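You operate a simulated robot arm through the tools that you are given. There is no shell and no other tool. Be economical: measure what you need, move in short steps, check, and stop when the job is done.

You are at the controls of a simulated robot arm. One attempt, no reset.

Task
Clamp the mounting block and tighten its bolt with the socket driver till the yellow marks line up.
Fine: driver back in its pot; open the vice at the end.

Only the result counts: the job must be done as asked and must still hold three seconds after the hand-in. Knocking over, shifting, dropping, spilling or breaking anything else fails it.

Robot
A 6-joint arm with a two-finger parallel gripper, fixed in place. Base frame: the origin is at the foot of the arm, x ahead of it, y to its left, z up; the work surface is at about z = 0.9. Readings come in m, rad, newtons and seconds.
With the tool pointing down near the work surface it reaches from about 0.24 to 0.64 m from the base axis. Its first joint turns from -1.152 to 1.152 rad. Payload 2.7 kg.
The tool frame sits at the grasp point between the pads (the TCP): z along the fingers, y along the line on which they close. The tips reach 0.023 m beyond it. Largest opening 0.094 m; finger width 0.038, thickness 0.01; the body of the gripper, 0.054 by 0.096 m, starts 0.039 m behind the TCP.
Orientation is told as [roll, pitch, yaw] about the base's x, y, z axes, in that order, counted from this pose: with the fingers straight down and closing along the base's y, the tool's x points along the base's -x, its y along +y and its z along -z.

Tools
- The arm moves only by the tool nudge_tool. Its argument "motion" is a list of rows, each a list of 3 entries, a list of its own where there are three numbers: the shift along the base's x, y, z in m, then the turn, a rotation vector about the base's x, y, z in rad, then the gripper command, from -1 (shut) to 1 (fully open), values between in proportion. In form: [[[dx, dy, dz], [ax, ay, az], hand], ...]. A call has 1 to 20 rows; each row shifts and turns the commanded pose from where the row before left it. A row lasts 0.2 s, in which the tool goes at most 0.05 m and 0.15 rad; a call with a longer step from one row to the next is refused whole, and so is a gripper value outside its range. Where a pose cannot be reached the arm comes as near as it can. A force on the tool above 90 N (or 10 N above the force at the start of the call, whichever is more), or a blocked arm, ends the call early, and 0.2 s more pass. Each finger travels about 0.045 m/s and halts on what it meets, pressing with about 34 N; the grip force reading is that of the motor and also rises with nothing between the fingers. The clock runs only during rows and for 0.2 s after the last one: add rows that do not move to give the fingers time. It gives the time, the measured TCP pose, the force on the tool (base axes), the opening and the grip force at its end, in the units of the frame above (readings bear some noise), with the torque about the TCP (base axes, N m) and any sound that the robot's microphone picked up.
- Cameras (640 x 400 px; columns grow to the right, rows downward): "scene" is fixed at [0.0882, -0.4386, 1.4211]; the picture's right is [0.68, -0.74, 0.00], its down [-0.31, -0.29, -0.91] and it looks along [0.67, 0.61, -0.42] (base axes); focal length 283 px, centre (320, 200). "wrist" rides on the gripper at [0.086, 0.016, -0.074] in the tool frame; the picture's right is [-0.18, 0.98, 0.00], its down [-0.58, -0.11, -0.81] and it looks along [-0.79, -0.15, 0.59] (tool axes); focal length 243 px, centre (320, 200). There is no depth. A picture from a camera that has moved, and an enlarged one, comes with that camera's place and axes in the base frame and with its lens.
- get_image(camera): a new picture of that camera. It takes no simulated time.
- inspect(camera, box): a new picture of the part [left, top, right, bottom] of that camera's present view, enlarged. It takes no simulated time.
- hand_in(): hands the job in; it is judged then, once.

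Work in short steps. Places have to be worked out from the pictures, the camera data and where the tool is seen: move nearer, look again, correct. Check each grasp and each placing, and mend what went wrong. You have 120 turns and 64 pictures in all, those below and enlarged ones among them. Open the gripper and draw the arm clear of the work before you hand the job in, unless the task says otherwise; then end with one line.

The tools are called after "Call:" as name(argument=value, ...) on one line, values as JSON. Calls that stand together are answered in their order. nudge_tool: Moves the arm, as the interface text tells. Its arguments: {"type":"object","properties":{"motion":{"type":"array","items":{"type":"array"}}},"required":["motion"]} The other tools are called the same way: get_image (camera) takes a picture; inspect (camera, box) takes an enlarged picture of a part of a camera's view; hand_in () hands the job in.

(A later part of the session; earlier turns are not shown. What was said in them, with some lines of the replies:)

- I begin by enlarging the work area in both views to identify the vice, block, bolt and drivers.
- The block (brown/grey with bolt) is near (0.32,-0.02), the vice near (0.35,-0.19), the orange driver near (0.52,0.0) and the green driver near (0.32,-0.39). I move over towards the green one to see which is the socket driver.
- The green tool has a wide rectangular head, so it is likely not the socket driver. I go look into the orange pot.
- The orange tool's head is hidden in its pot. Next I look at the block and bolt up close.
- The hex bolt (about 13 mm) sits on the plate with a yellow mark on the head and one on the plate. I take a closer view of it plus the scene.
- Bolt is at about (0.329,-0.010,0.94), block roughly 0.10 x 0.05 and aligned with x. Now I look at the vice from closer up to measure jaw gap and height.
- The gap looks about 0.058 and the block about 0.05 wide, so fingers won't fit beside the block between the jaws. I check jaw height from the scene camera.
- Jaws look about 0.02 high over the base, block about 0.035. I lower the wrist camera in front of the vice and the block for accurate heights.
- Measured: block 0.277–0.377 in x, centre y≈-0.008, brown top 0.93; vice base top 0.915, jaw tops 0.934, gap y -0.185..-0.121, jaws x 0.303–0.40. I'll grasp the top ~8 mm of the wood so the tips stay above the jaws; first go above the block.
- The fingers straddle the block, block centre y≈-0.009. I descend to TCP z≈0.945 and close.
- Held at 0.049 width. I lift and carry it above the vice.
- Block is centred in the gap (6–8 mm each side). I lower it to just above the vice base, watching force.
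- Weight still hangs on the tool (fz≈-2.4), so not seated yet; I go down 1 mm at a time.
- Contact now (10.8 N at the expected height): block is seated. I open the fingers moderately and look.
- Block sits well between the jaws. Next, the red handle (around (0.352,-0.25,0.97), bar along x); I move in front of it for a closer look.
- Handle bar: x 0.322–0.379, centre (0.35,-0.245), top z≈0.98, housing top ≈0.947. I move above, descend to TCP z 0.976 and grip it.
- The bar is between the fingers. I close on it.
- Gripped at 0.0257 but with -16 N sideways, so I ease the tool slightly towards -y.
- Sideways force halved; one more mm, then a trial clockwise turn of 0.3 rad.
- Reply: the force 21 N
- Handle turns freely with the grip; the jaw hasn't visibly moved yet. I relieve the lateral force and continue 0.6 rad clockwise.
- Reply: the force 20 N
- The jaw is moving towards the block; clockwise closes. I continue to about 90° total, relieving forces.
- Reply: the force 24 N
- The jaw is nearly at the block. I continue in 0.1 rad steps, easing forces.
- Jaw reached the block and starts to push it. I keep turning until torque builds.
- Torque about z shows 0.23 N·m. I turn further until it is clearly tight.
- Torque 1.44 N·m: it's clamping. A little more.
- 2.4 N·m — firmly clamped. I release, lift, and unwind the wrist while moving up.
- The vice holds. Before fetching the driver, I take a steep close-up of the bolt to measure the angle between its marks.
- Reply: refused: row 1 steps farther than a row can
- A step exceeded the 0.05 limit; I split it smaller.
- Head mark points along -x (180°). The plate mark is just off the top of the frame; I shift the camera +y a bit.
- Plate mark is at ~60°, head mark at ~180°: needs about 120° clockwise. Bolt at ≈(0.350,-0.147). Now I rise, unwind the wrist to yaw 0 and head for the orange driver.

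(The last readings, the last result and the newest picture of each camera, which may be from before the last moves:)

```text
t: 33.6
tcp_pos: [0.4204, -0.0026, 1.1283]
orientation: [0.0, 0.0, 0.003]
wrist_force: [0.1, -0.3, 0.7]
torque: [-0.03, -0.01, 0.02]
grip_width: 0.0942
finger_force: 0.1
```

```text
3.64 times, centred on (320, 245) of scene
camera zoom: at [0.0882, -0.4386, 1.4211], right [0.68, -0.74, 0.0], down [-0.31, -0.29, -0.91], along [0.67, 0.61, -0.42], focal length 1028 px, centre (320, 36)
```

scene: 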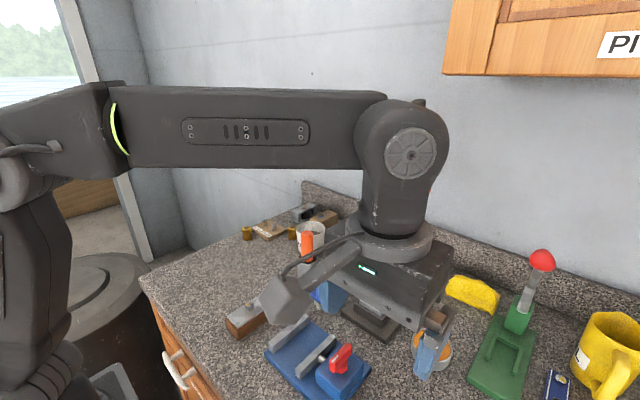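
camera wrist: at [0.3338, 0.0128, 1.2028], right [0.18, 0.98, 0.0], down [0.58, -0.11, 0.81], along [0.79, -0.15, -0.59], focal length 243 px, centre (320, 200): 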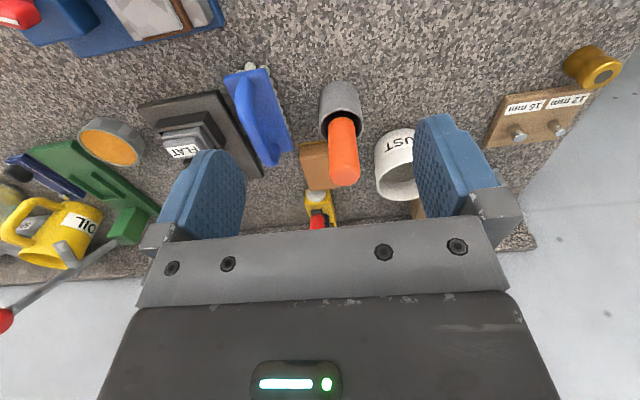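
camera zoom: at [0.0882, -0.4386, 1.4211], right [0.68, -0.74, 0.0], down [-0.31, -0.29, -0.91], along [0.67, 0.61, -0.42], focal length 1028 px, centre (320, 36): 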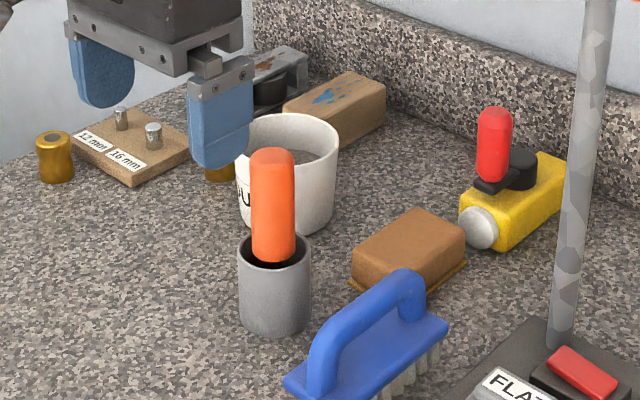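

Driver handle axis at ≈(0.524,0.002), top ≈1.035, pot rim ≈0.96. I pre-turn the wrist by +0.45 (room for the clockwise turn), move above, and check alignment before descending.

Call:
nudge_tool(motion=[[[0.035, 0.0015, 0], [0, 0, 0.15], 0.4], [[0.035, 0.0015, 0], [0, 0, 0.15], 0.4], [[0.034, 0.0015, 0], [0, 0, 0.15], 0.4], [[0, 0, -0.03], [0, 0, 0], 0.4], [[0, 0, 0], [0, 0, 0], 0.4]])

Call:
get_image(camera="wrist")

Call:
inspect(camera="scene", box=[260, 190, 380, 300])

```text
t: 34.8
tcp_pos: [0.5262, -0.0008, 1.096]
orientation: [-0.001, 0.0, 0.453]
wrist_force: [0.0, -0.2, -0.7]
torque: [0.02, -0.01, -0.01]
grip_width: 0.0659
finger_force: 0.1
```

```text
23 pictures are left
camera wrist: at [0.4409, -0.0232, 1.1714], right [-0.26, 0.96, 0.0], down [0.57, 0.16, 0.81], along [0.78, 0.21, -0.59], focal length 243 px, centre (320, 200)
```

wrist: 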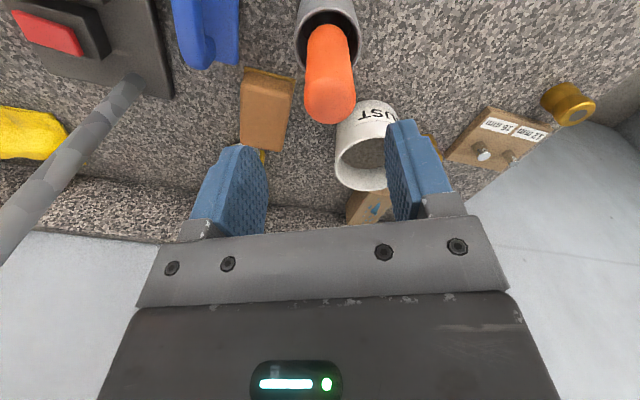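

```text
3.64 times, centred on (320, 245) of scene
camera zoom: at [0.0882, -0.4386, 1.4211], right [0.68, -0.74, 0.0], down [-0.31, -0.29, -0.91], along [0.67, 0.61, -0.42], focal length 1028 px, centre (320, 36)
```

zoom: 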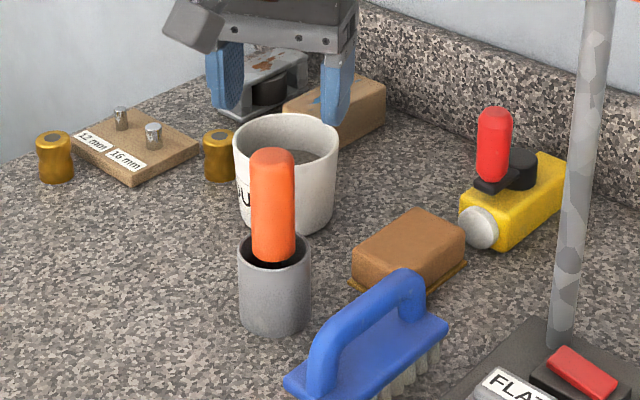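

Handle axis estimate (0.520,0.001). I descend to TCP z≈1.004 around it with a force check, not closing yet.

Call:
nudge_tool(motion=[[[-0.005, 0.001, -0.03], [0, 0, 0], 0.4], [[0, 0, -0.03], [0, 0, 0], 0.4], [[0, 0, -0.02], [0, 0, 0], 0.4], [[0, 0, -0.012], [0, 0, 0], 0.4], [[0, 0, 0], [0, 0, 0], 0.4]])

Call:
inspect(camera="scene", box=[260, 190, 380, 300])

Call:
get_image(camera="wrist")

```text
t: 36.0
tcp_pos: [0.5212, 0.0021, 1.0048]
orientation: [0.0, -0.001, 0.453]
wrist_force: [-0.2, 0.6, -0.4]
torque: [0.02, 0.01, -0.02]
grip_width: 0.0661
finger_force: 0.0
```

```text
3.64 times, centred on (320, 245) of scene
camera zoom: at [0.0882, -0.4386, 1.4211], right [0.68, -0.74, 0.0], down [-0.31, -0.29, -0.91], along [0.67, 0.61, -0.42], focal length 1028 px, centre (320, 36)
```

zoom: 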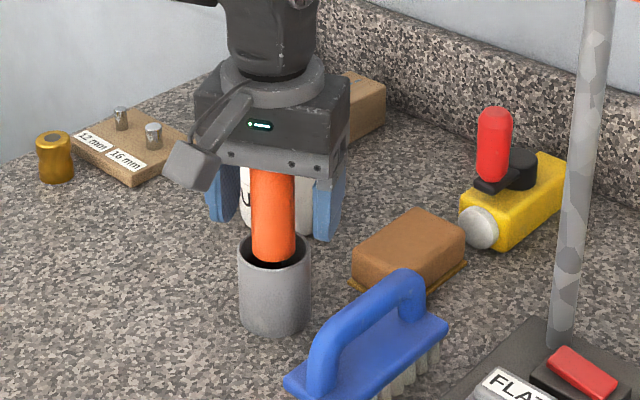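

```text
20 pictures are left
camera wrist: at [0.4352, -0.0211, 1.0799], right [-0.26, 0.96, 0.0], down [0.57, 0.16, 0.81], along [0.78, 0.21, -0.59], focal length 243 px, centre (320, 200)
```

wrist: 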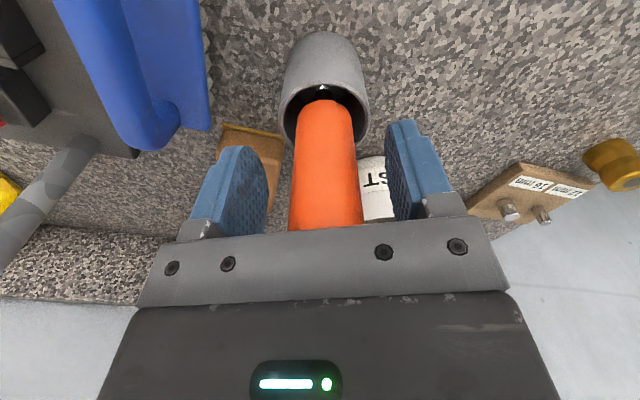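

Handle is centred between the fingers. I close on it.

Call:
nudge_tool(motion=[[[0, 0, 0], [0, 0, 0], -1], [[0, 0, 0], [0, 0, 0], -1], [[0, 0, 0], [0, 0, 0], -1], [[0, 0, 0], [0, 0, 0], -1], [[0, 0, 0], [0, 0, 0], -1]])

```text
t: 37.2
tcp_pos: [0.5201, 0.0024, 1.0047]
orientation: [0.0, -0.001, 0.449]
wrist_force: [0.1, 0.7, 1.0]
torque: [0.01, 0.0, -0.01]
grip_width: 0.0307
finger_force: 33.9
```

Held at 0.0307. I lift it straight out of the pot and look at the head.

Call:
nudge_tool(motion=[[[0, 0, 0.02], [0, 0, 0], -1], [[0, 0, 0.04], [0, 0, 0], -1], [[0, 0, 0.04], [0, 0, 0], -1], [[0, 0, 0.03], [0, 0, 0], -1], [[0, 0, 0], [0, 0, 0], -1]])

Call:
inspect(camera="scene", box=[260, 160, 380, 280])

```text
t: 38.4
tcp_pos: [0.5196, 0.0025, 1.1347]
orientation: [0.0, 0.002, 0.45]
wrist_force: [0.5, 0.3, -1.7]
torque: [0.01, 0.01, -0.04]
grip_width: 0.0307
finger_force: 34.4
```

```text
3.33 times, centred on (320, 220) of scene
camera zoom: at [0.0882, -0.4386, 1.421], right [0.68, -0.74, 0.0], down [-0.31, -0.29, -0.91], along [0.67, 0.61, -0.42], focal length 943 px, centre (320, 133)
```

zoom: 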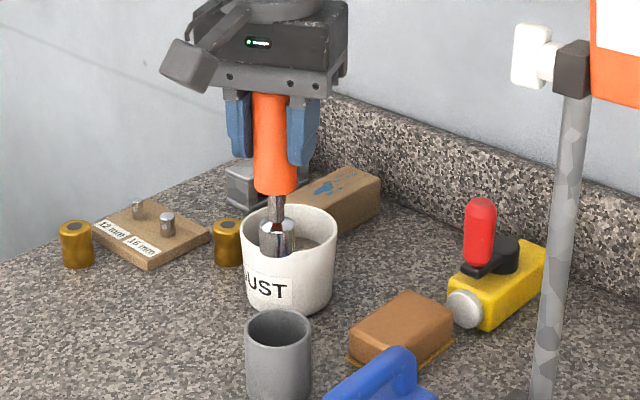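

It is the socket driver (socket end ≈0.102 below TCP). I carry it at this height above the bolt at (0.350,-0.147) and lower partway.

Call:
nudge_tool(motion=[[[-0.028, -0.025, 0], [0, 0, 0], -1], [[-0.028, -0.025, 0], [0, 0, 0], -1], [[-0.028, -0.025, 0], [0, 0, 0], -1], [[-0.028, -0.025, 0], [0, 0, 0], -1], [[-0.028, -0.025, 0], [0, 0, 0], -1], [[-0.029, -0.0245, 0], [0, 0, 0], -1], [[0, 0, -0.02], [0, 0, 0], -1], [[0, 0, -0.025], [0, 0, 0], -1], [[0, 0, 0], [0, 0, 0], -1]])

Call:
inspect(camera="scene", box=[270, 270, 370, 370])

Call:
inspect(camera="wrist", box=[260, 20, 380, 120])

```text
t: 40.4
tcp_pos: [0.3502, -0.1463, 1.0903]
orientation: [-0.001, 0.0, 0.451]
wrist_force: [0.3, 0.3, -0.8]
torque: [-0.01, -0.01, -0.03]
grip_width: 0.0309
finger_force: 34.0
```

```text
4.00 times, centred on (320, 320) of scene
camera zoom: at [0.0882, -0.4386, 1.421], right [0.68, -0.74, 0.0], down [-0.31, -0.29, -0.91], along [0.67, 0.61, -0.42], focal length 1131 px, centre (320, -280)
```

zoom: 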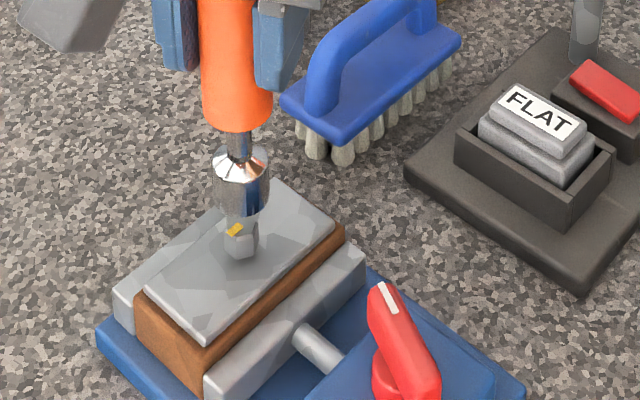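

```text
4.00 times, centred on (320, 70) of wrist
camera zoom: at [0.2652, -0.1694, 1.1656], right [-0.26, 0.96, 0.0], down [0.57, 0.16, 0.81], along [0.78, 0.21, -0.59], focal length 970 px, centre (320, 720)
```

zoom: 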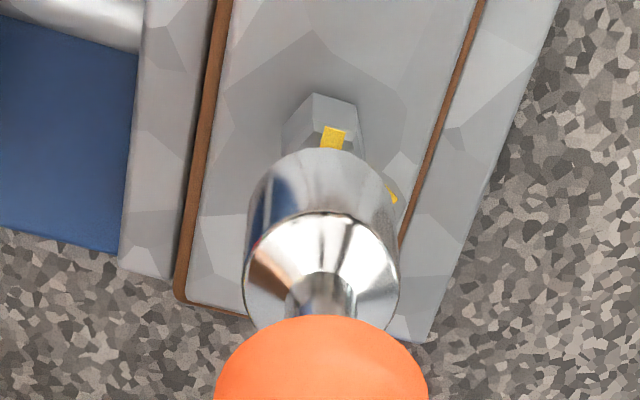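

Axes agree in the scene view; from the wrist view the socket is ≈1.5 mm short in x (bolt centre ≈(0.353,-0.1465), head top ≈0.967). I correct and lower to just above the head.

Call:
nudge_tool(motion=[[[0.0015, 0, -0.008], [0, 0, 0], -1], [[0, 0, -0.007], [0, 0, 0], -1], [[0, 0, 0], [0, 0, 0], -1]])

Call:
inspect(camera="wrist", box=[260, 20, 380, 120])

```text
t: 41.2
tcp_pos: [0.3526, -0.1444, 1.0753]
orientation: [0.0, 0.0, 0.448]
wrist_force: [0.2, -0.2, -1.3]
torque: [0.0, 0.02, -0.02]
grip_width: 0.0306
finger_force: 34.2
```

```text
4.00 times, centred on (320, 70) of wrist
camera zoom: at [0.2672, -0.1688, 1.1504], right [-0.26, 0.96, 0.0], down [0.57, 0.16, 0.81], along [0.78, 0.21, -0.59], focal length 970 px, centre (320, 720)
```

zoom: 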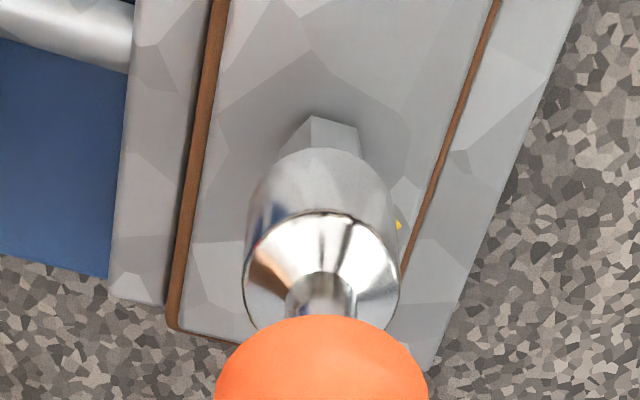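

Lateral alignment is good. I lower in small steps to feel contact.

Call:
nudge_tool(motion=[[[0, 0, -0.003], [0, 0, 0], -1], [[0, 0, -0.002], [0, 0, 0], -1], [[0, 0, 0], [0, 0, 0], -1]])

```text
t: 42.0
tcp_pos: [0.3526, -0.1461, 1.0691]
orientation: [0.0, 0.001, 0.45]
wrist_force: [0.6, 0.3, -2.1]
torque: [-0.02, 0.0, -0.04]
grip_width: 0.0304
finger_force: 34.3
```

Call:
nudge_tool(motion=[[[0, 0, -0.0015], [0, 0, 0], -1], [[0, 0, -0.0015], [0, 0, 0], -1], [[0, 0, 0], [0, 0, 0], -1]])

```text
t: 42.8
tcp_pos: [0.3529, -0.1457, 1.0688]
orientation: [-0.004, -0.002, 0.452]
wrist_force: [-1.8, 1.5, 15.1]
torque: [0.18, 0.36, 0.0]
grip_width: 0.0305
finger_force: 34.2
```

Contact on the head top at z≈1.068 with 15 N. I rotate clockwise in small steps under this light load until the socket drops onto the hex.

Call:
nudge_tool(motion=[[[0, 0, 0], [0, 0, -0.1], -1], [[0, 0, 0], [0, 0, -0.1], -1], [[0, 0, 0], [0, 0, 0], -1]])

```text
t: 43.6
tcp_pos: [0.3542, -0.1458, 1.0687]
orientation: [-0.004, -0.003, 0.248]
wrist_force: [1.4, -3.5, 21.2]
torque: [-0.17, 0.03, 0.04]
grip_width: 0.0304
finger_force: 34.0
```

Call:
nudge_tool(motion=[[[0, 0, 0], [0, 0, -0.1], -1], [[0, 0, 0], [0, 0, -0.1], -1], [[0, 0, 0], [0, 0, 0], -1]])

```text
t: 44.4
tcp_pos: [0.3519, -0.1471, 1.0674]
orientation: [-0.002, -0.002, 0.049]
wrist_force: [1.6, -6.7, 20.0]
torque: [-0.5, -0.05, 0.04]
grip_width: 0.0303
finger_force: 33.6
```

Call:
nudge_tool(motion=[[[0, 0, 0], [0, 0, -0.1], -1], [[0, 0, 0], [0, 0, -0.1], -1], [[0, 0, 0], [0, 0, 0], -1]])

```text
t: 45.2
tcp_pos: [0.3521, -0.1448, 1.0682]
orientation: [-0.001, 0.0, -0.15]
wrist_force: [-0.4, -4.6, 15.9]
torque: [-0.4, 0.09, 0.0]
grip_width: 0.0304
finger_force: 33.8
```

Call:
nudge_tool(motion=[[[0, 0, 0], [0, 0, -0.1], -1], [[0, 0, 0], [0, 0, -0.1], -1], [[0, 0, 0], [0, 0, 0], -1]])

Call:
inspect(camera="scene", box=[265, 290, 335, 350])

```text
t: 46.0
tcp_pos: [0.3522, -0.1454, 1.0671]
orientation: [-0.001, 0.001, -0.351]
wrist_force: [-3.7, -5.2, 16.3]
torque: [-0.35, 0.41, 0.05]
grip_width: 0.0301
finger_force: 33.4
```

```text
6.67 times, centred on (300, 320) of scene
camera zoom: at [0.0879, -0.4386, 1.421], right [0.68, -0.74, 0.0], down [-0.31, -0.29, -0.91], along [0.67, 0.61, -0.42], focal length 1886 px, centre (453, -600)
```

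zoom: 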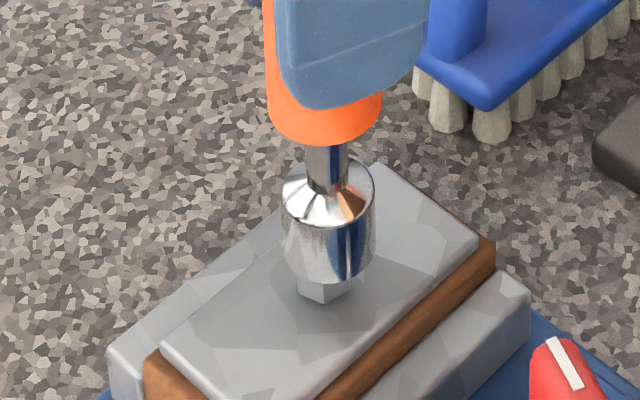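

The head appears ~1.3 mm left of the socket in the scene and torques put the contact on the (-x,+y) side, so I shift the tool (-1,+1) mm and continue turning.

Call:
nudge_tool(motion=[[[-0.001, 0.001, 0], [0, 0, 0], -1], [[0, 0, 0], [0, 0, -0.1], -1], [[0, 0, 0], [0, 0, -0.1], -1], [[0, 0, 0], [0, 0, 0], -1]])

```text
t: 47.0
tcp_pos: [0.3513, -0.1453, 1.0666]
orientation: [-0.001, 0.001, -0.552]
wrist_force: [1.9, -0.6, 1.3]
torque: [-0.07, -0.14, 0.0]
grip_width: 0.0301
finger_force: 34.3
```

Force vanished — it found the hex. I lower further.

Call:
nudge_tool(motion=[[[0, 0, -0.002], [0, 0, 0], -1], [[0, 0, -0.002], [0, 0, 0], -1], [[0, 0, 0], [0, 0, 0], -1]])

```text
t: 47.8
tcp_pos: [0.3527, -0.1462, 1.0648]
orientation: [0.001, -0.007, -0.548]
wrist_force: [1.2, 0.1, 26.9]
torque: [0.09, -0.01, 0.0]
grip_width: 0.0304
finger_force: 34.0
```

Lowered ~3 mm then meets centred resistance; probably needs a bit more rotation. I turn on in small steps.

Call:
nudge_tool(motion=[[[0, 0, 0], [0, 0, -0.1], -1], [[0, 0, 0], [0, 0, 0], -1]])

```text
t: 48.4
tcp_pos: [0.3529, -0.147, 1.0651]
orientation: [0.0, -0.005, -0.65]
wrist_force: [2.5, -4.4, 26.4]
torque: [-0.25, -0.18, 0.01]
grip_width: 0.0303
finger_force: 34.1
```

Call:
nudge_tool(motion=[[[0, 0, 0], [0, 0, -0.1], -1], [[0, 0, 0], [0, 0, -0.1], -1], [[0, 0, 0], [0, 0, 0], -1]])

Call:
inspect(camera="scene", box=[265, 290, 335, 350])

```text
t: 49.2
tcp_pos: [0.3524, -0.1467, 1.0649]
orientation: [0.003, -0.003, -0.85]
wrist_force: [0.4, -5.4, 25.7]
torque: [-0.5, 0.14, 0.03]
grip_width: 0.0303
finger_force: 34.0
```

```text
6.67 times, centred on (300, 320) of scene
camera zoom: at [0.0879, -0.4386, 1.4211], right [0.68, -0.74, 0.0], down [-0.31, -0.29, -0.91], along [0.67, 0.61, -0.42], focal length 1886 px, centre (453, -600)
```

zoom: 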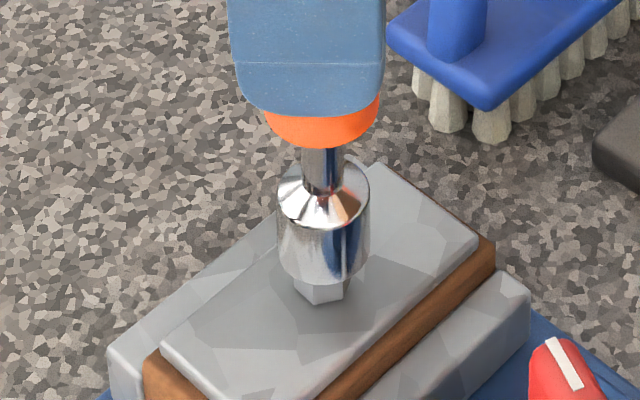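

Still on top, with contact slightly towards -x. I shift 0.5 mm in -x and continue turning.

Call:
nudge_tool(motion=[[[-0.0005, 0, 0], [0, 0, -0.08], -1], [[0, 0, 0], [0, 0, -0.08], -1], [[0, 0, 0], [0, 0, 0], -1]])

```text
t: 50.0
tcp_pos: [0.3501, -0.1464, 1.0651]
orientation: [0.001, -0.004, -1.01]
wrist_force: [0.8, -8.7, 21.4]
torque: [-0.72, 0.03, 0.02]
grip_width: 0.0303
finger_force: 33.3
```

Call:
nudge_tool(motion=[[[-0.0003, 0.0008, 0], [0, 0, -0.08], -1], [[0, 0, 0], [0, 0, -0.08], -1], [[0, 0, 0], [0, 0, 0], -1]])

```text
t: 50.8
tcp_pos: [0.3504, -0.1445, 1.0642]
orientation: [-0.001, -0.002, -1.171]
wrist_force: [0.7, -7.6, 19.0]
torque: [-0.77, 0.07, 0.04]
grip_width: 0.03
finger_force: 34.1
```

Call:
nudge_tool(motion=[[[-0.0005, 0, 0], [0, 0, -0.08], -1], [[0, 0, 0], [0, 0, -0.08], -1], [[0, 0, 0], [0, 0, 0], -1]])

```text
t: 51.6
tcp_pos: [0.3496, -0.1452, 1.0649]
orientation: [0.002, 0.0, -1.33]
wrist_force: [1.5, -4.5, 20.2]
torque: [-0.42, -0.05, -0.01]
grip_width: 0.03
finger_force: 34.4
```

No drop yet. I look from the wrist camera at how the socket sits relative to the head.

Call:
inspect(camera="wrist", box=[270, 30, 370, 110])

Call:
inspect(camera="scene", box=[280, 310, 320, 344])

```text
5.00 times, centred on (320, 70) of wrist
camera zoom: at [0.3452, -0.0569, 1.1396], right [1.0, 0.06, 0.0], down [0.03, -0.59, 0.81], along [0.05, -0.81, -0.59], focal length 1213 px, centre (320, 850)
```

zoom: 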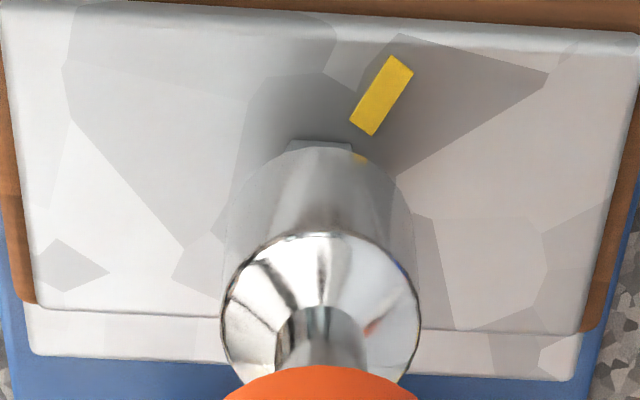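

```text
11.76 times, centred on (300, 327) of scene
camera zoom: at [0.088, -0.4386, 1.4211], right [0.68, -0.74, 0.0], down [-0.31, -0.29, -0.91], along [0.67, 0.61, -0.42], focal length 3327 px, centre (555, -1294)
```

zoom: 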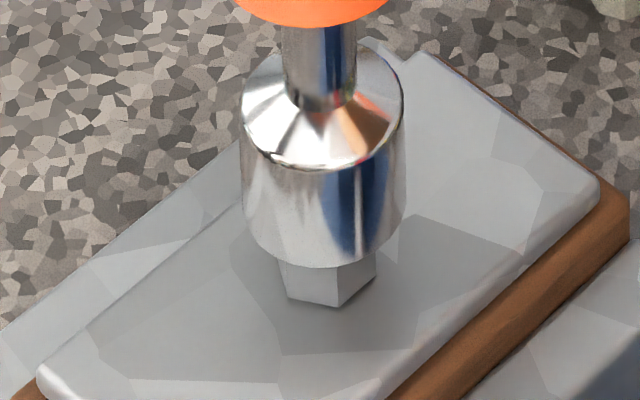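

The hex's side faces show the bolt has in fact been turning with the socket: head now ≈88° turned (mark ≈92°), plate mark ≈62°. About 30° remain; I turn 0.4 rad further, checking torque.

Call:
nudge_tool(motion=[[[0, 0, 0], [0, 0, -0.1], -1], [[0, 0, 0], [0, 0, -0.1], -1], [[0, 0, 0], [0, 0, -0.1], -1], [[0, 0, 0], [0, 0, -0.1], -1], [[0, 0, 0], [0, 0, 0], -1]])

Call:
inspect(camera="scene", box=[280, 310, 320, 344])

```text
t: 52.8
tcp_pos: [0.3497, -0.1446, 1.0634]
orientation: [0.003, -0.001, -1.729]
wrist_force: [3.1, -3.2, 18.5]
torque: [-0.26, -0.14, -0.02]
grip_width: 0.0302
finger_force: 33.7
```

```text
11.76 times, centred on (300, 327) of scene
camera zoom: at [0.088, -0.4386, 1.4211], right [0.68, -0.74, 0.0], down [-0.31, -0.29, -0.91], along [0.67, 0.61, -0.42], focal length 3327 px, centre (555, -1294)
```

zoom: 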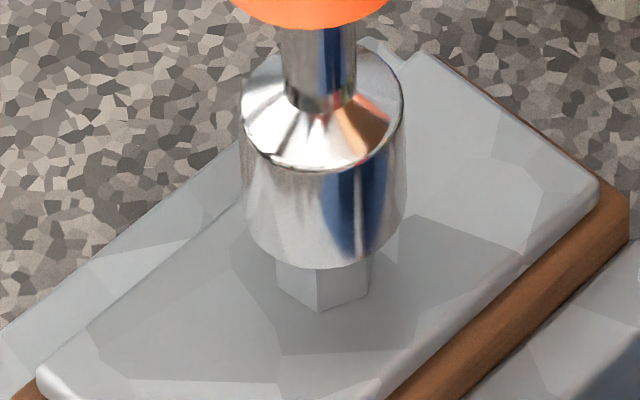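

The bolt follows the driver one-to-one (hex turned another ~23°); mark ≈69° vs target ≈62°. I turn 0.12 rad more and check with the wrist camera.

Call:
nudge_tool(motion=[[[0, 0, 0], [0, 0, -0.06], -1], [[0, 0, 0], [0, 0, -0.06], -1], [[0, 0, 0], [0, 0, 0], -1]])

Call:
inspect(camera="wrist", box=[280, 30, 360, 95])

```text
t: 53.6
tcp_pos: [0.3492, -0.144, 1.0643]
orientation: [0.0, 0.0, -1.85]
wrist_force: [3.5, -4.7, 19.9]
torque: [-0.39, -0.22, 0.0]
grip_width: 0.0301
finger_force: 33.5
```

```text
6.15 times, centred on (320, 62) of wrist
camera zoom: at [0.3892, -0.066, 1.1396], right [0.89, -0.45, 0.0], down [-0.27, -0.53, 0.81], along [-0.36, -0.72, -0.59], focal length 1493 px, centre (320, 1046)
```

zoom: 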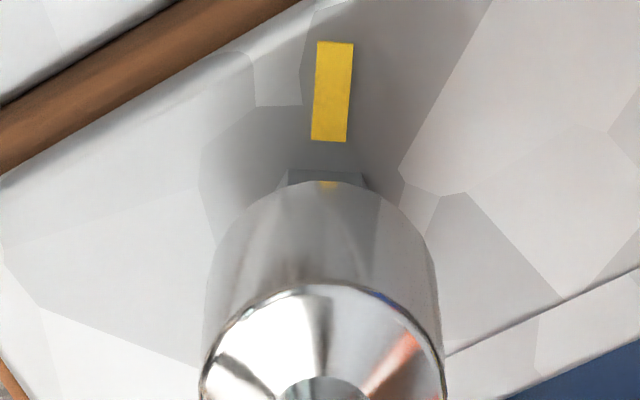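

Head flat normal ≈61°, plate mark ≈59–62°: lined up. I lift the driver off to verify the marks directly.

Call:
nudge_tool(motion=[[[0, 0, 0.01], [0, 0, 0], -1], [[0, 0, 0.03], [0, 0, 0], -1], [[0, 0, 0.03], [0, 0, 0], -1], [[0, -0.03, 0], [0, 0, 0], -1], [[0, 0, 0], [0, 0, 0], -1]])

Call:
inspect(camera="wrist", box=[280, 0, 400, 95])

```text
t: 54.8
tcp_pos: [0.3497, -0.1728, 1.1342]
orientation: [0.001, -0.001, -1.848]
wrist_force: [0.2, 0.0, -1.6]
torque: [-0.02, -0.01, 0.0]
grip_width: 0.0298
finger_force: 34.1
```

```text
4.21 times, centred on (340, 48) of wrist
camera zoom: at [0.389, -0.0952, 1.2088], right [0.89, -0.45, 0.0], down [-0.26, -0.53, 0.81], along [-0.36, -0.72, -0.59], focal length 1022 px, centre (236, 842)
```

zoom: 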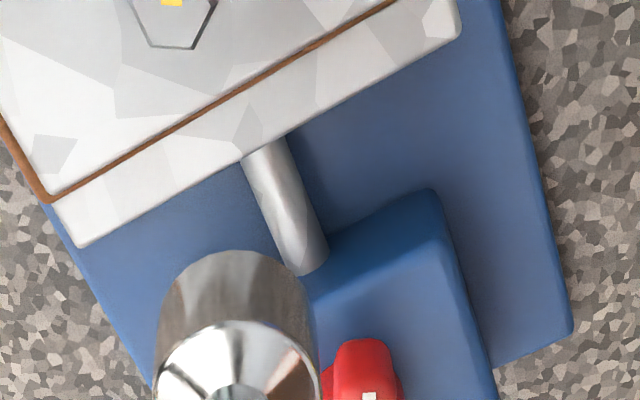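

Bolt is just at the frame's edge; I move the camera back ~3 cm.

Call:
nudge_tool(motion=[[[0.014, 0.03, 0], [0, 0, 0], -1], [[0, 0, 0], [0, 0, 0], -1]])

Call:
inspect(camera="wrist", box=[270, 0, 350, 65])

```text
t: 55.4
tcp_pos: [0.364, -0.1424, 1.1333]
orientation: [0.0, -0.001, -1.849]
wrist_force: [0.2, -0.1, -2.0]
torque: [0.02, 0.0, 0.03]
grip_width: 0.0302
finger_force: 33.9
```

```text
6.15 times, centred on (310, 32) of wrist
camera zoom: at [0.403, -0.0647, 1.2081], right [0.89, -0.45, 0.0], down [-0.26, -0.53, 0.81], along [-0.36, -0.72, -0.59], focal length 1493 px, centre (382, 1231)
```

zoom: 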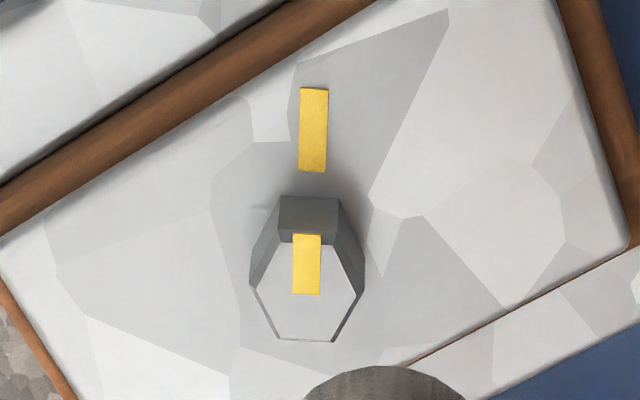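

The marks line up (within ~1°). Now I return the driver: travel to above its pot while unwinding the wrist.

Call:
nudge_tool(motion=[[[0, 0, 0.02], [0, 0, 0.15], -1], [[0.012, 0.0111, 0], [0, 0, 0.15], -1], [[0.012, 0.0111, 0], [0, 0, 0.15], -1], [[0.012, 0.0111, 0], [0, 0, 0.15], -1], [[0.012, 0.0111, 0], [0, 0, 0.15], -1], [[0.012, 0.0111, 0], [0, 0, 0.15], -1], [[0.012, 0.0111, 0], [0, 0, 0.15], -1], [[0.012, 0.0111, 0], [0, 0, 0.15], -1], [[0.012, 0.0111, 0], [0, 0, 0.15], -1], [[0.012, 0.0111, 0], [0, 0, 0.15], -1], [[0.012, 0.0111, 0], [0, 0, 0.15], -1], [[0.012, 0.0111, 0], [0, 0, 0.15], -1], [[0.012, 0.0111, 0], [0, 0, 0.15], -1], [[0.012, 0.0111, 0], [0, 0, 0.15], -1], [[0, 0, 0], [0, 0, 0], -1]])

Call:
get_image(camera="wrist")

Call:
inspect(camera="scene", box=[260, 160, 380, 280])

```text
t: 58.6
tcp_pos: [0.521, -0.0004, 1.153]
orientation: [0.001, -0.002, 0.255]
wrist_force: [0.7, -1.0, -1.0]
torque: [-0.01, -0.03, 0.0]
grip_width: 0.0301
finger_force: 33.6
```

```text
7 pictures are left
camera wrist: at [0.433, -0.0068, 1.2287], right [-0.07, 1.0, 0.0], down [0.59, 0.04, 0.81], along [0.8, 0.05, -0.59], focal length 243 px, centre (320, 200)
```

wrist: 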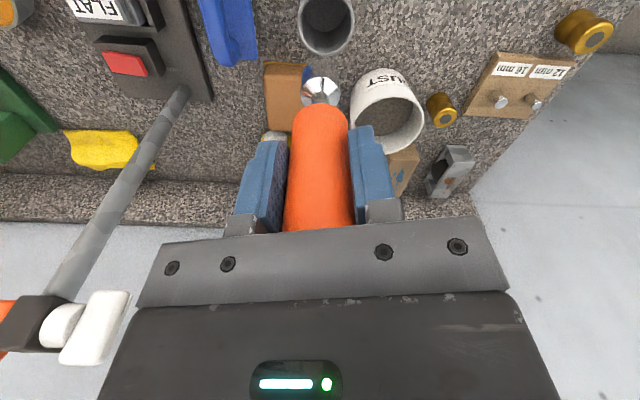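

```text
3.33 times, centred on (320, 220) of scene
camera zoom: at [0.0882, -0.4386, 1.421], right [0.68, -0.74, 0.0], down [-0.31, -0.29, -0.91], along [0.67, 0.61, -0.42], focal length 943 px, centre (320, 133)
```

zoom: 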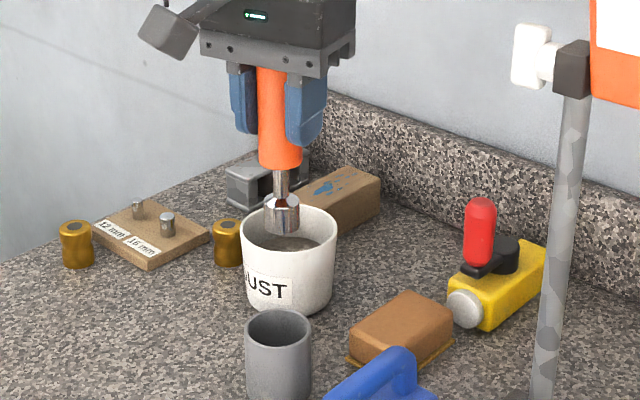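

Pot centre ≈(0.521,0.004); I shift +3.5 mm in y and lower the driver into it.

Call:
nudge_tool(motion=[[[0, 0.0035, -0.03], [0, 0, 0], -1], [[0, 0, -0.04], [0, 0, 0], -1], [[0, 0, -0.03], [0, 0, 0], -1], [[0, 0, -0.03], [0, 0, 0], -1], [[0, 0, -0.013], [0, 0, 0], -1], [[0, 0, 0], [0, 0, 0], -1]])

```text
t: 60.0
tcp_pos: [0.5202, 0.004, 1.0103]
orientation: [0.0, 0.0, 0.251]
wrist_force: [-0.5, -0.2, -1.9]
torque: [-0.02, -0.03, -0.01]
grip_width: 0.0298
finger_force: 34.4
```

Call:
nudge_tool(motion=[[[0, 0, -0.004], [0, 0, 0], -1], [[0, 0, -0.002], [0, 0, 0], -1], [[0, 0, 0], [0, 0, 0], -1]])

```text
t: 60.8
tcp_pos: [0.5206, 0.0046, 1.0036]
orientation: [0.001, -0.001, 0.248]
wrist_force: [0.3, 0.1, -1.7]
torque: [-0.01, -0.02, -0.03]
grip_width: 0.03
finger_force: 33.8
```

Call:
nudge_tool(motion=[[[0, 0, -0.0015], [0, 0, 0], -1], [[0, 0, -0.0015], [0, 0, 0], -1], [[0, 0, 0], [0, 0, 0], -1]])

```text
t: 61.6
tcp_pos: [0.5208, 0.0033, 1.0027]
orientation: [0.0, -0.001, 0.249]
wrist_force: [-0.8, 1.5, 5.1]
torque: [0.18, 0.05, 0.03]
grip_width: 0.0302
finger_force: 33.4
```

Contact with the pot's floor (5 N). I release, wait and lift straight up.

Call:
nudge_tool(motion=[[[0, 0, 0], [0, 0, 0], 0.0], [[0, 0, 0], [0, 0, 0], 0.3], [[0, 0, 0], [0, 0, 0], 0.3], [[0, 0, 0], [0, 0, 0], 0.3], [[0, 0, 0.02], [0, 0, 0], 0.3], [[0, 0, 0.04], [0, 0, 0], 0.3], [[0, 0, 0.04], [0, 0, 0], 0.3], [[0, 0, 0.04], [0, 0, 0], 0.3], [[0, 0, 0], [0, 0, 0], 0.3]])

Call:
inspect(camera="scene", box=[240, 190, 400, 370])

```text
t: 63.6
tcp_pos: [0.52, 0.0051, 1.1413]
orientation: [0.0, 0.0, 0.25]
wrist_force: [0.3, 0.4, 0.8]
torque: [0.0, -0.02, -0.01]
grip_width: 0.0611
finger_force: 0.0
```

```text
2.22 times, centred on (320, 280) of scene
camera zoom: at [0.0882, -0.4386, 1.4211], right [0.68, -0.74, 0.0], down [-0.31, -0.29, -0.91], along [0.67, 0.61, -0.42], focal length 628 px, centre (320, 22)
```

zoom: 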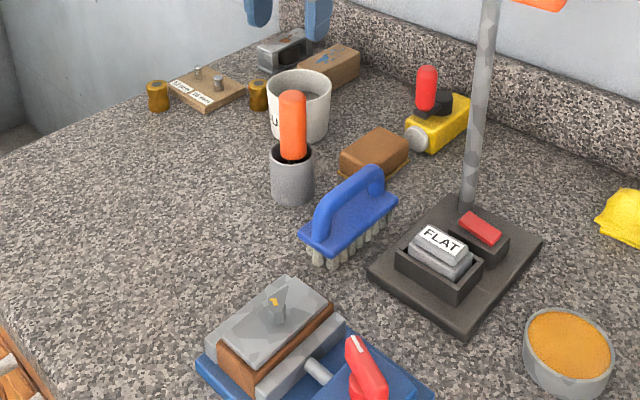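

Driver is back in its pot. Now I travel to above the vice handle, turning the wrist to the handle's angle (-2.645).

Call:
nudge_tool(motion=[[[-0.01, -0.0147, 0], [0, 0, -0.1448], 0.3], [[-0.01, -0.0147, 0], [0, 0, -0.1448], 0.3], [[-0.01, -0.0147, 0], [0, 0, -0.1448], 0.3], [[-0.01, -0.0147, 0], [0, 0, -0.1448], 0.3], [[-0.01, -0.0147, 0], [0, 0, -0.1448], 0.3], [[-0.01, -0.0147, 0], [0, 0, -0.1448], 0.3], [[-0.01, -0.0147, 0], [0, 0, -0.1448], 0.3], [[-0.01, -0.0147, 0], [0, 0, -0.1448], 0.3], [[-0.01, -0.0147, 0], [0, 0, -0.1448], 0.3], [[-0.01, -0.0147, 0], [0, 0, -0.1448], 0.3], [[-0.01, -0.0147, 0], [0, 0, -0.1448], 0.3], [[-0.01, -0.0147, 0], [0, 0, -0.1448], 0.3], [[-0.01, -0.0147, 0], [0, 0, -0.1448], 0.3], [[-0.01, -0.0147, 0], [0, 0, -0.1448], 0.3], [[-0.01, -0.0147, 0], [0, 0, -0.1448], 0.3], [[-0.01, -0.0147, 0], [0, 0, -0.1448], 0.3], [[-0.01, -0.0147, 0], [0, 0, -0.1448], 0.3], [[0, 0, 0], [0, 0, -0.1448], 0.3], [[0, 0, 0], [0, 0, -0.1448], 0.3], [[0, 0, 0], [0, 0, -0.1448], 0.3]])

```text
t: 67.8
tcp_pos: [0.3501, -0.247, 1.1423]
orientation: [0.002, 0.001, -2.65]
wrist_force: [-0.4, -0.4, -0.2]
torque: [0.0, 0.0, -0.01]
grip_width: 0.061
finger_force: 0.1
```

In place at yaw -2.65. I descend around the handle to z≈0.977.

Call:
nudge_tool(motion=[[[0, 0.001, -0.045], [0, 0, 0], 0.3], [[0, 0, -0.045], [0, 0, 0], 0.3], [[0, 0, -0.04], [0, 0, 0], 0.3], [[0, 0, -0.025], [0, 0, 0], 0.3], [[0, 0, -0.009], [0, 0, 0], 0.3], [[0, 0, 0], [0, 0, 0], 0.3]])

Call:
inspect(camera="scene", box=[250, 290, 410, 400])

```text
t: 69.2
tcp_pos: [0.3483, -0.2465, 0.9769]
orientation: [0.001, 0.0, -2.646]
wrist_force: [-0.3, 0.2, 0.2]
torque: [-0.01, -0.02, 0.0]
grip_width: 0.0611
finger_force: 0.0
```

```text
3.64 times, centred on (330, 345) of scene
camera zoom: at [0.0882, -0.4386, 1.4211], right [0.68, -0.74, 0.0], down [-0.31, -0.29, -0.91], along [0.67, 0.61, -0.42], focal length 1028 px, centre (284, -327)
```

zoom: 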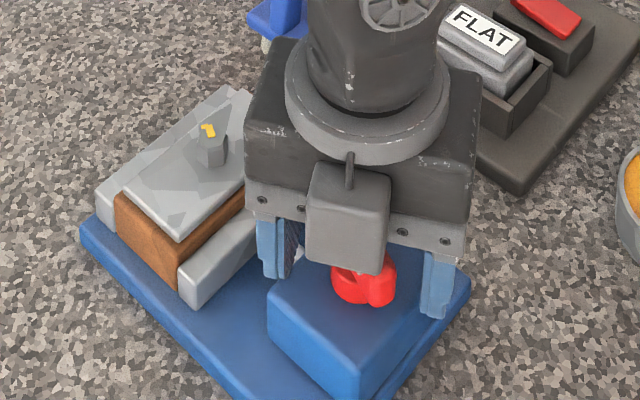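

The handle is between the fingers. I close on it (correcting 1 mm in y).

Call:
nudge_tool(motion=[[[0.001, 0.001, 0], [0, 0, 0], -1], [[0, 0, 0], [0, 0, 0], -1], [[0, 0, 0], [0, 0, 0], -1], [[0, 0, 0], [0, 0, 0], -1], [[0, 0, 0], [0, 0, 0], -1]])

```text
t: 70.4
tcp_pos: [0.3515, -0.2424, 0.9783]
orientation: [0.0, 0.001, -2.643]
wrist_force: [16.2, 13.4, -3.8]
torque: [-0.65, 0.58, 1.58]
grip_width: 0.0319
finger_force: 44.9
```

The width (0.032) and torque show the handle is not parallel to the grip (it relaxed to about -2.1 rad). I turn counter-clockwise, which lets the grip align, then keeps opening.

Call:
nudge_tool(motion=[[[0, 0, 0], [0, 0, 0.1], -1], [[0, 0, 0], [0, 0, 0.1], -1], [[0, 0, 0], [0, 0, 0.1], -1], [[0, 0, 0], [0, 0, 0.1], -1], [[0, 0, 0], [0, 0, 0], -1]])

```text
t: 71.6
tcp_pos: [0.3499, -0.2449, 0.9782]
orientation: [-0.002, 0.0, -2.245]
wrist_force: [-7.4, 3.2, 7.2]
torque: [0.84, -0.46, 0.03]
grip_width: 0.0249
finger_force: 44.8
```

Aligned now (width 0.025, torque ~0). I continue opening.

Call:
nudge_tool(motion=[[[0, 0, 0], [0, 0, 0.1], -1], [[0, 0, 0], [0, 0, 0.1], -1], [[0, 0, 0], [0, 0, 0.1], -1], [[0, 0, 0], [0, 0, 0.1], -1], [[0, 0, 0], [0, 0, 0.1], -1], [[0, 0, 0], [0, 0, 0.1], -1], [[0, 0, 0], [0, 0, 0.1], -1], [[0, 0, 0], [0, 0, 0.1], -1], [[0, 0, 0], [0, 0, 0.1], -1], [[0, 0, 0], [0, 0, 0.1], -1], [[0, 0, 0], [0, 0, 0], -1]])

```text
t: 74.0
tcp_pos: [0.3503, -0.2454, 0.9778]
orientation: [-0.002, 0.001, -1.248]
wrist_force: [-22.1, -2.1, 8.3]
torque: [-0.93, 0.02, -0.02]
grip_width: 0.0249
finger_force: 45.3
```

Turning freely; I ease -22 N in x by 1.5 mm and continue to the original position.

Call:
nudge_tool(motion=[[[-0.0015, 0, 0.0005], [0, 0, 0.1], -1], [[0, 0, 0], [0, 0, 0.1], -1], [[0, 0, 0], [0, 0, 0.1], -1], [[0, 0, 0], [0, 0, 0.1], -1], [[0, 0, 0], [0, 0, 0.1], -1], [[0, 0, 0], [0, 0, 0.1], -1], [[0, 0, 0], [0, 0, 0], -1]])

```text
t: 75.6
tcp_pos: [0.3497, -0.2441, 0.9761]
orientation: [0.0, 0.0, -0.645]
wrist_force: [0.0, -12.8, -13.3]
torque: [0.45, 0.96, 0.02]
grip_width: 0.025
finger_force: 45.1
```

Call:
nudge_tool(motion=[[[0, -0.001, -0.001], [0, 0, 0.1], -1], [[0, 0, 0], [0, 0, 0.1], -1], [[0, 0, 0], [0, 0, 0.1], -1], [[0, 0, 0], [0, 0, 0.1], -1], [[0, 0, 0], [0, 0, 0.1], -1], [[0, 0, 0], [0, 0, 0.08], -1], [[0, 0, 0], [0, 0, 0], -1]])

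```text
t: 77.2
tcp_pos: [0.3504, -0.2455, 0.9774]
orientation: [-0.001, -0.003, -0.065]
wrist_force: [6.3, 8.0, 3.7]
torque: [0.43, -0.64, -0.44]
grip_width: 0.0255
finger_force: 45.1
```

Torque -0.44: the open end stop is reached. I release and rise clear.

Call:
nudge_tool(motion=[[[0, 0, 0], [0, 0, 0], 0.0], [[0, 0, 0], [0, 0, 0], 0.3], [[0, 0, 0], [0, 0, 0], 0.3], [[0, 0, 0.02], [0, 0, 0], 0.3], [[0, 0, 0.04], [0, 0, 0], 0.3], [[0, 0, 0.045], [0, 0, 0], 0.3], [[0, 0, 0.045], [0, 0, 0], 0.5], [[-0.02, 0, 0.045], [0, 0, 0], 1], [[-0.03, 0, 0.035], [0, 0, 0], 1], [[0, 0, 0], [0, 0, 0], 1]])

Call:
get_image(camera="wrist")

Call:
inspect(camera="scene", box=[240, 280, 400, 400])

```text
t: 79.4
tcp_pos: [0.3003, -0.2485, 1.2059]
orientation: [0.0, -0.001, -0.066]
wrist_force: [0.0, 0.1, 0.4]
torque: [-0.04, -0.01, -0.02]
grip_width: 0.0939
finger_force: 0.1
```

```text
3 pictures are left
camera wrist: at [0.2143, -0.2266, 1.2824], right [0.25, 0.97, 0.0], down [0.57, -0.15, 0.81], along [0.78, -0.2, -0.59], focal length 243 px, centre (320, 200)
```

wrist: 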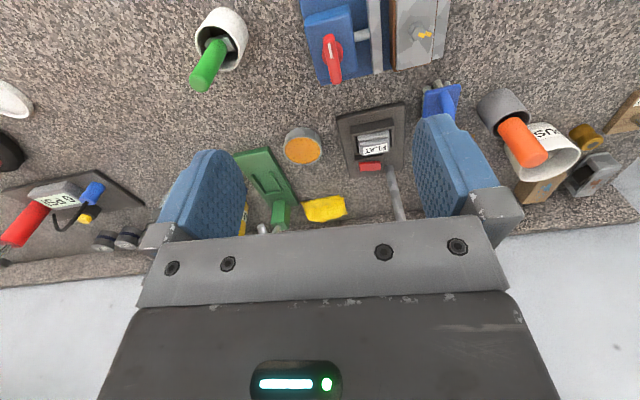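

```text
3.33 times, centred on (320, 340) of scene
camera zoom: at [0.0882, -0.4386, 1.4211], right [0.68, -0.74, 0.0], down [-0.31, -0.29, -0.91], along [0.67, 0.61, -0.42], focal length 943 px, centre (320, -267)
```

zoom: 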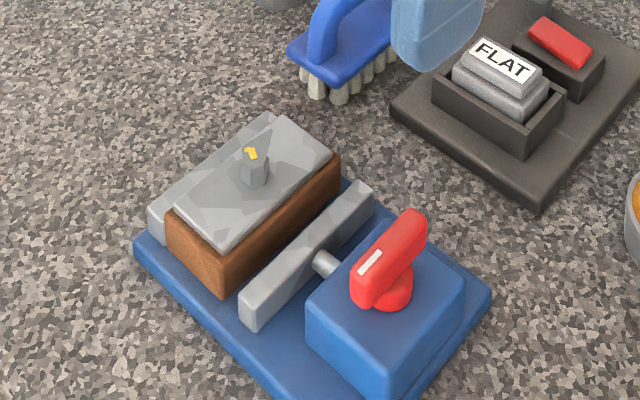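

The vice is open, the driver is in its pot and the block sits in place. One last check of the marks.

Call:
inspect(camera="wrist", box=[390, 0, 460, 70])

```text
5.71 times, centred on (425, 35) of wrist
camera zoom: at [0.2143, -0.2266, 1.2824], right [0.25, 0.97, 0.0], down [0.57, -0.15, 0.81], along [0.78, -0.2, -0.59], focal length 1386 px, centre (-280, 1143)
```

zoom: 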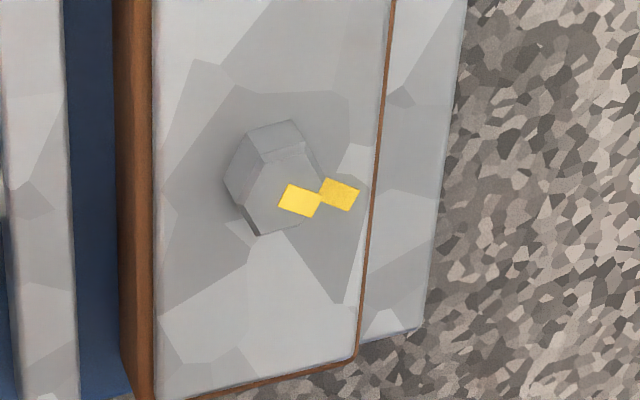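

The marks point the same way; the small offset between them comes from the head sitting higher than the plate in this view. All steps are done and the arm is clear with the gripper open, so I hand in.

Call:
hand_in()

```text
The job is handed in.
```

The job is handed in: I clamped the block and turned its bolt about 120° clockwise until the yellow marks lined up, to within about 1° by my measurement from the pictures. The bolt turned with almost no torque. The driver is back in its pot, the vice is open with the block still in it, and the arm is clear.
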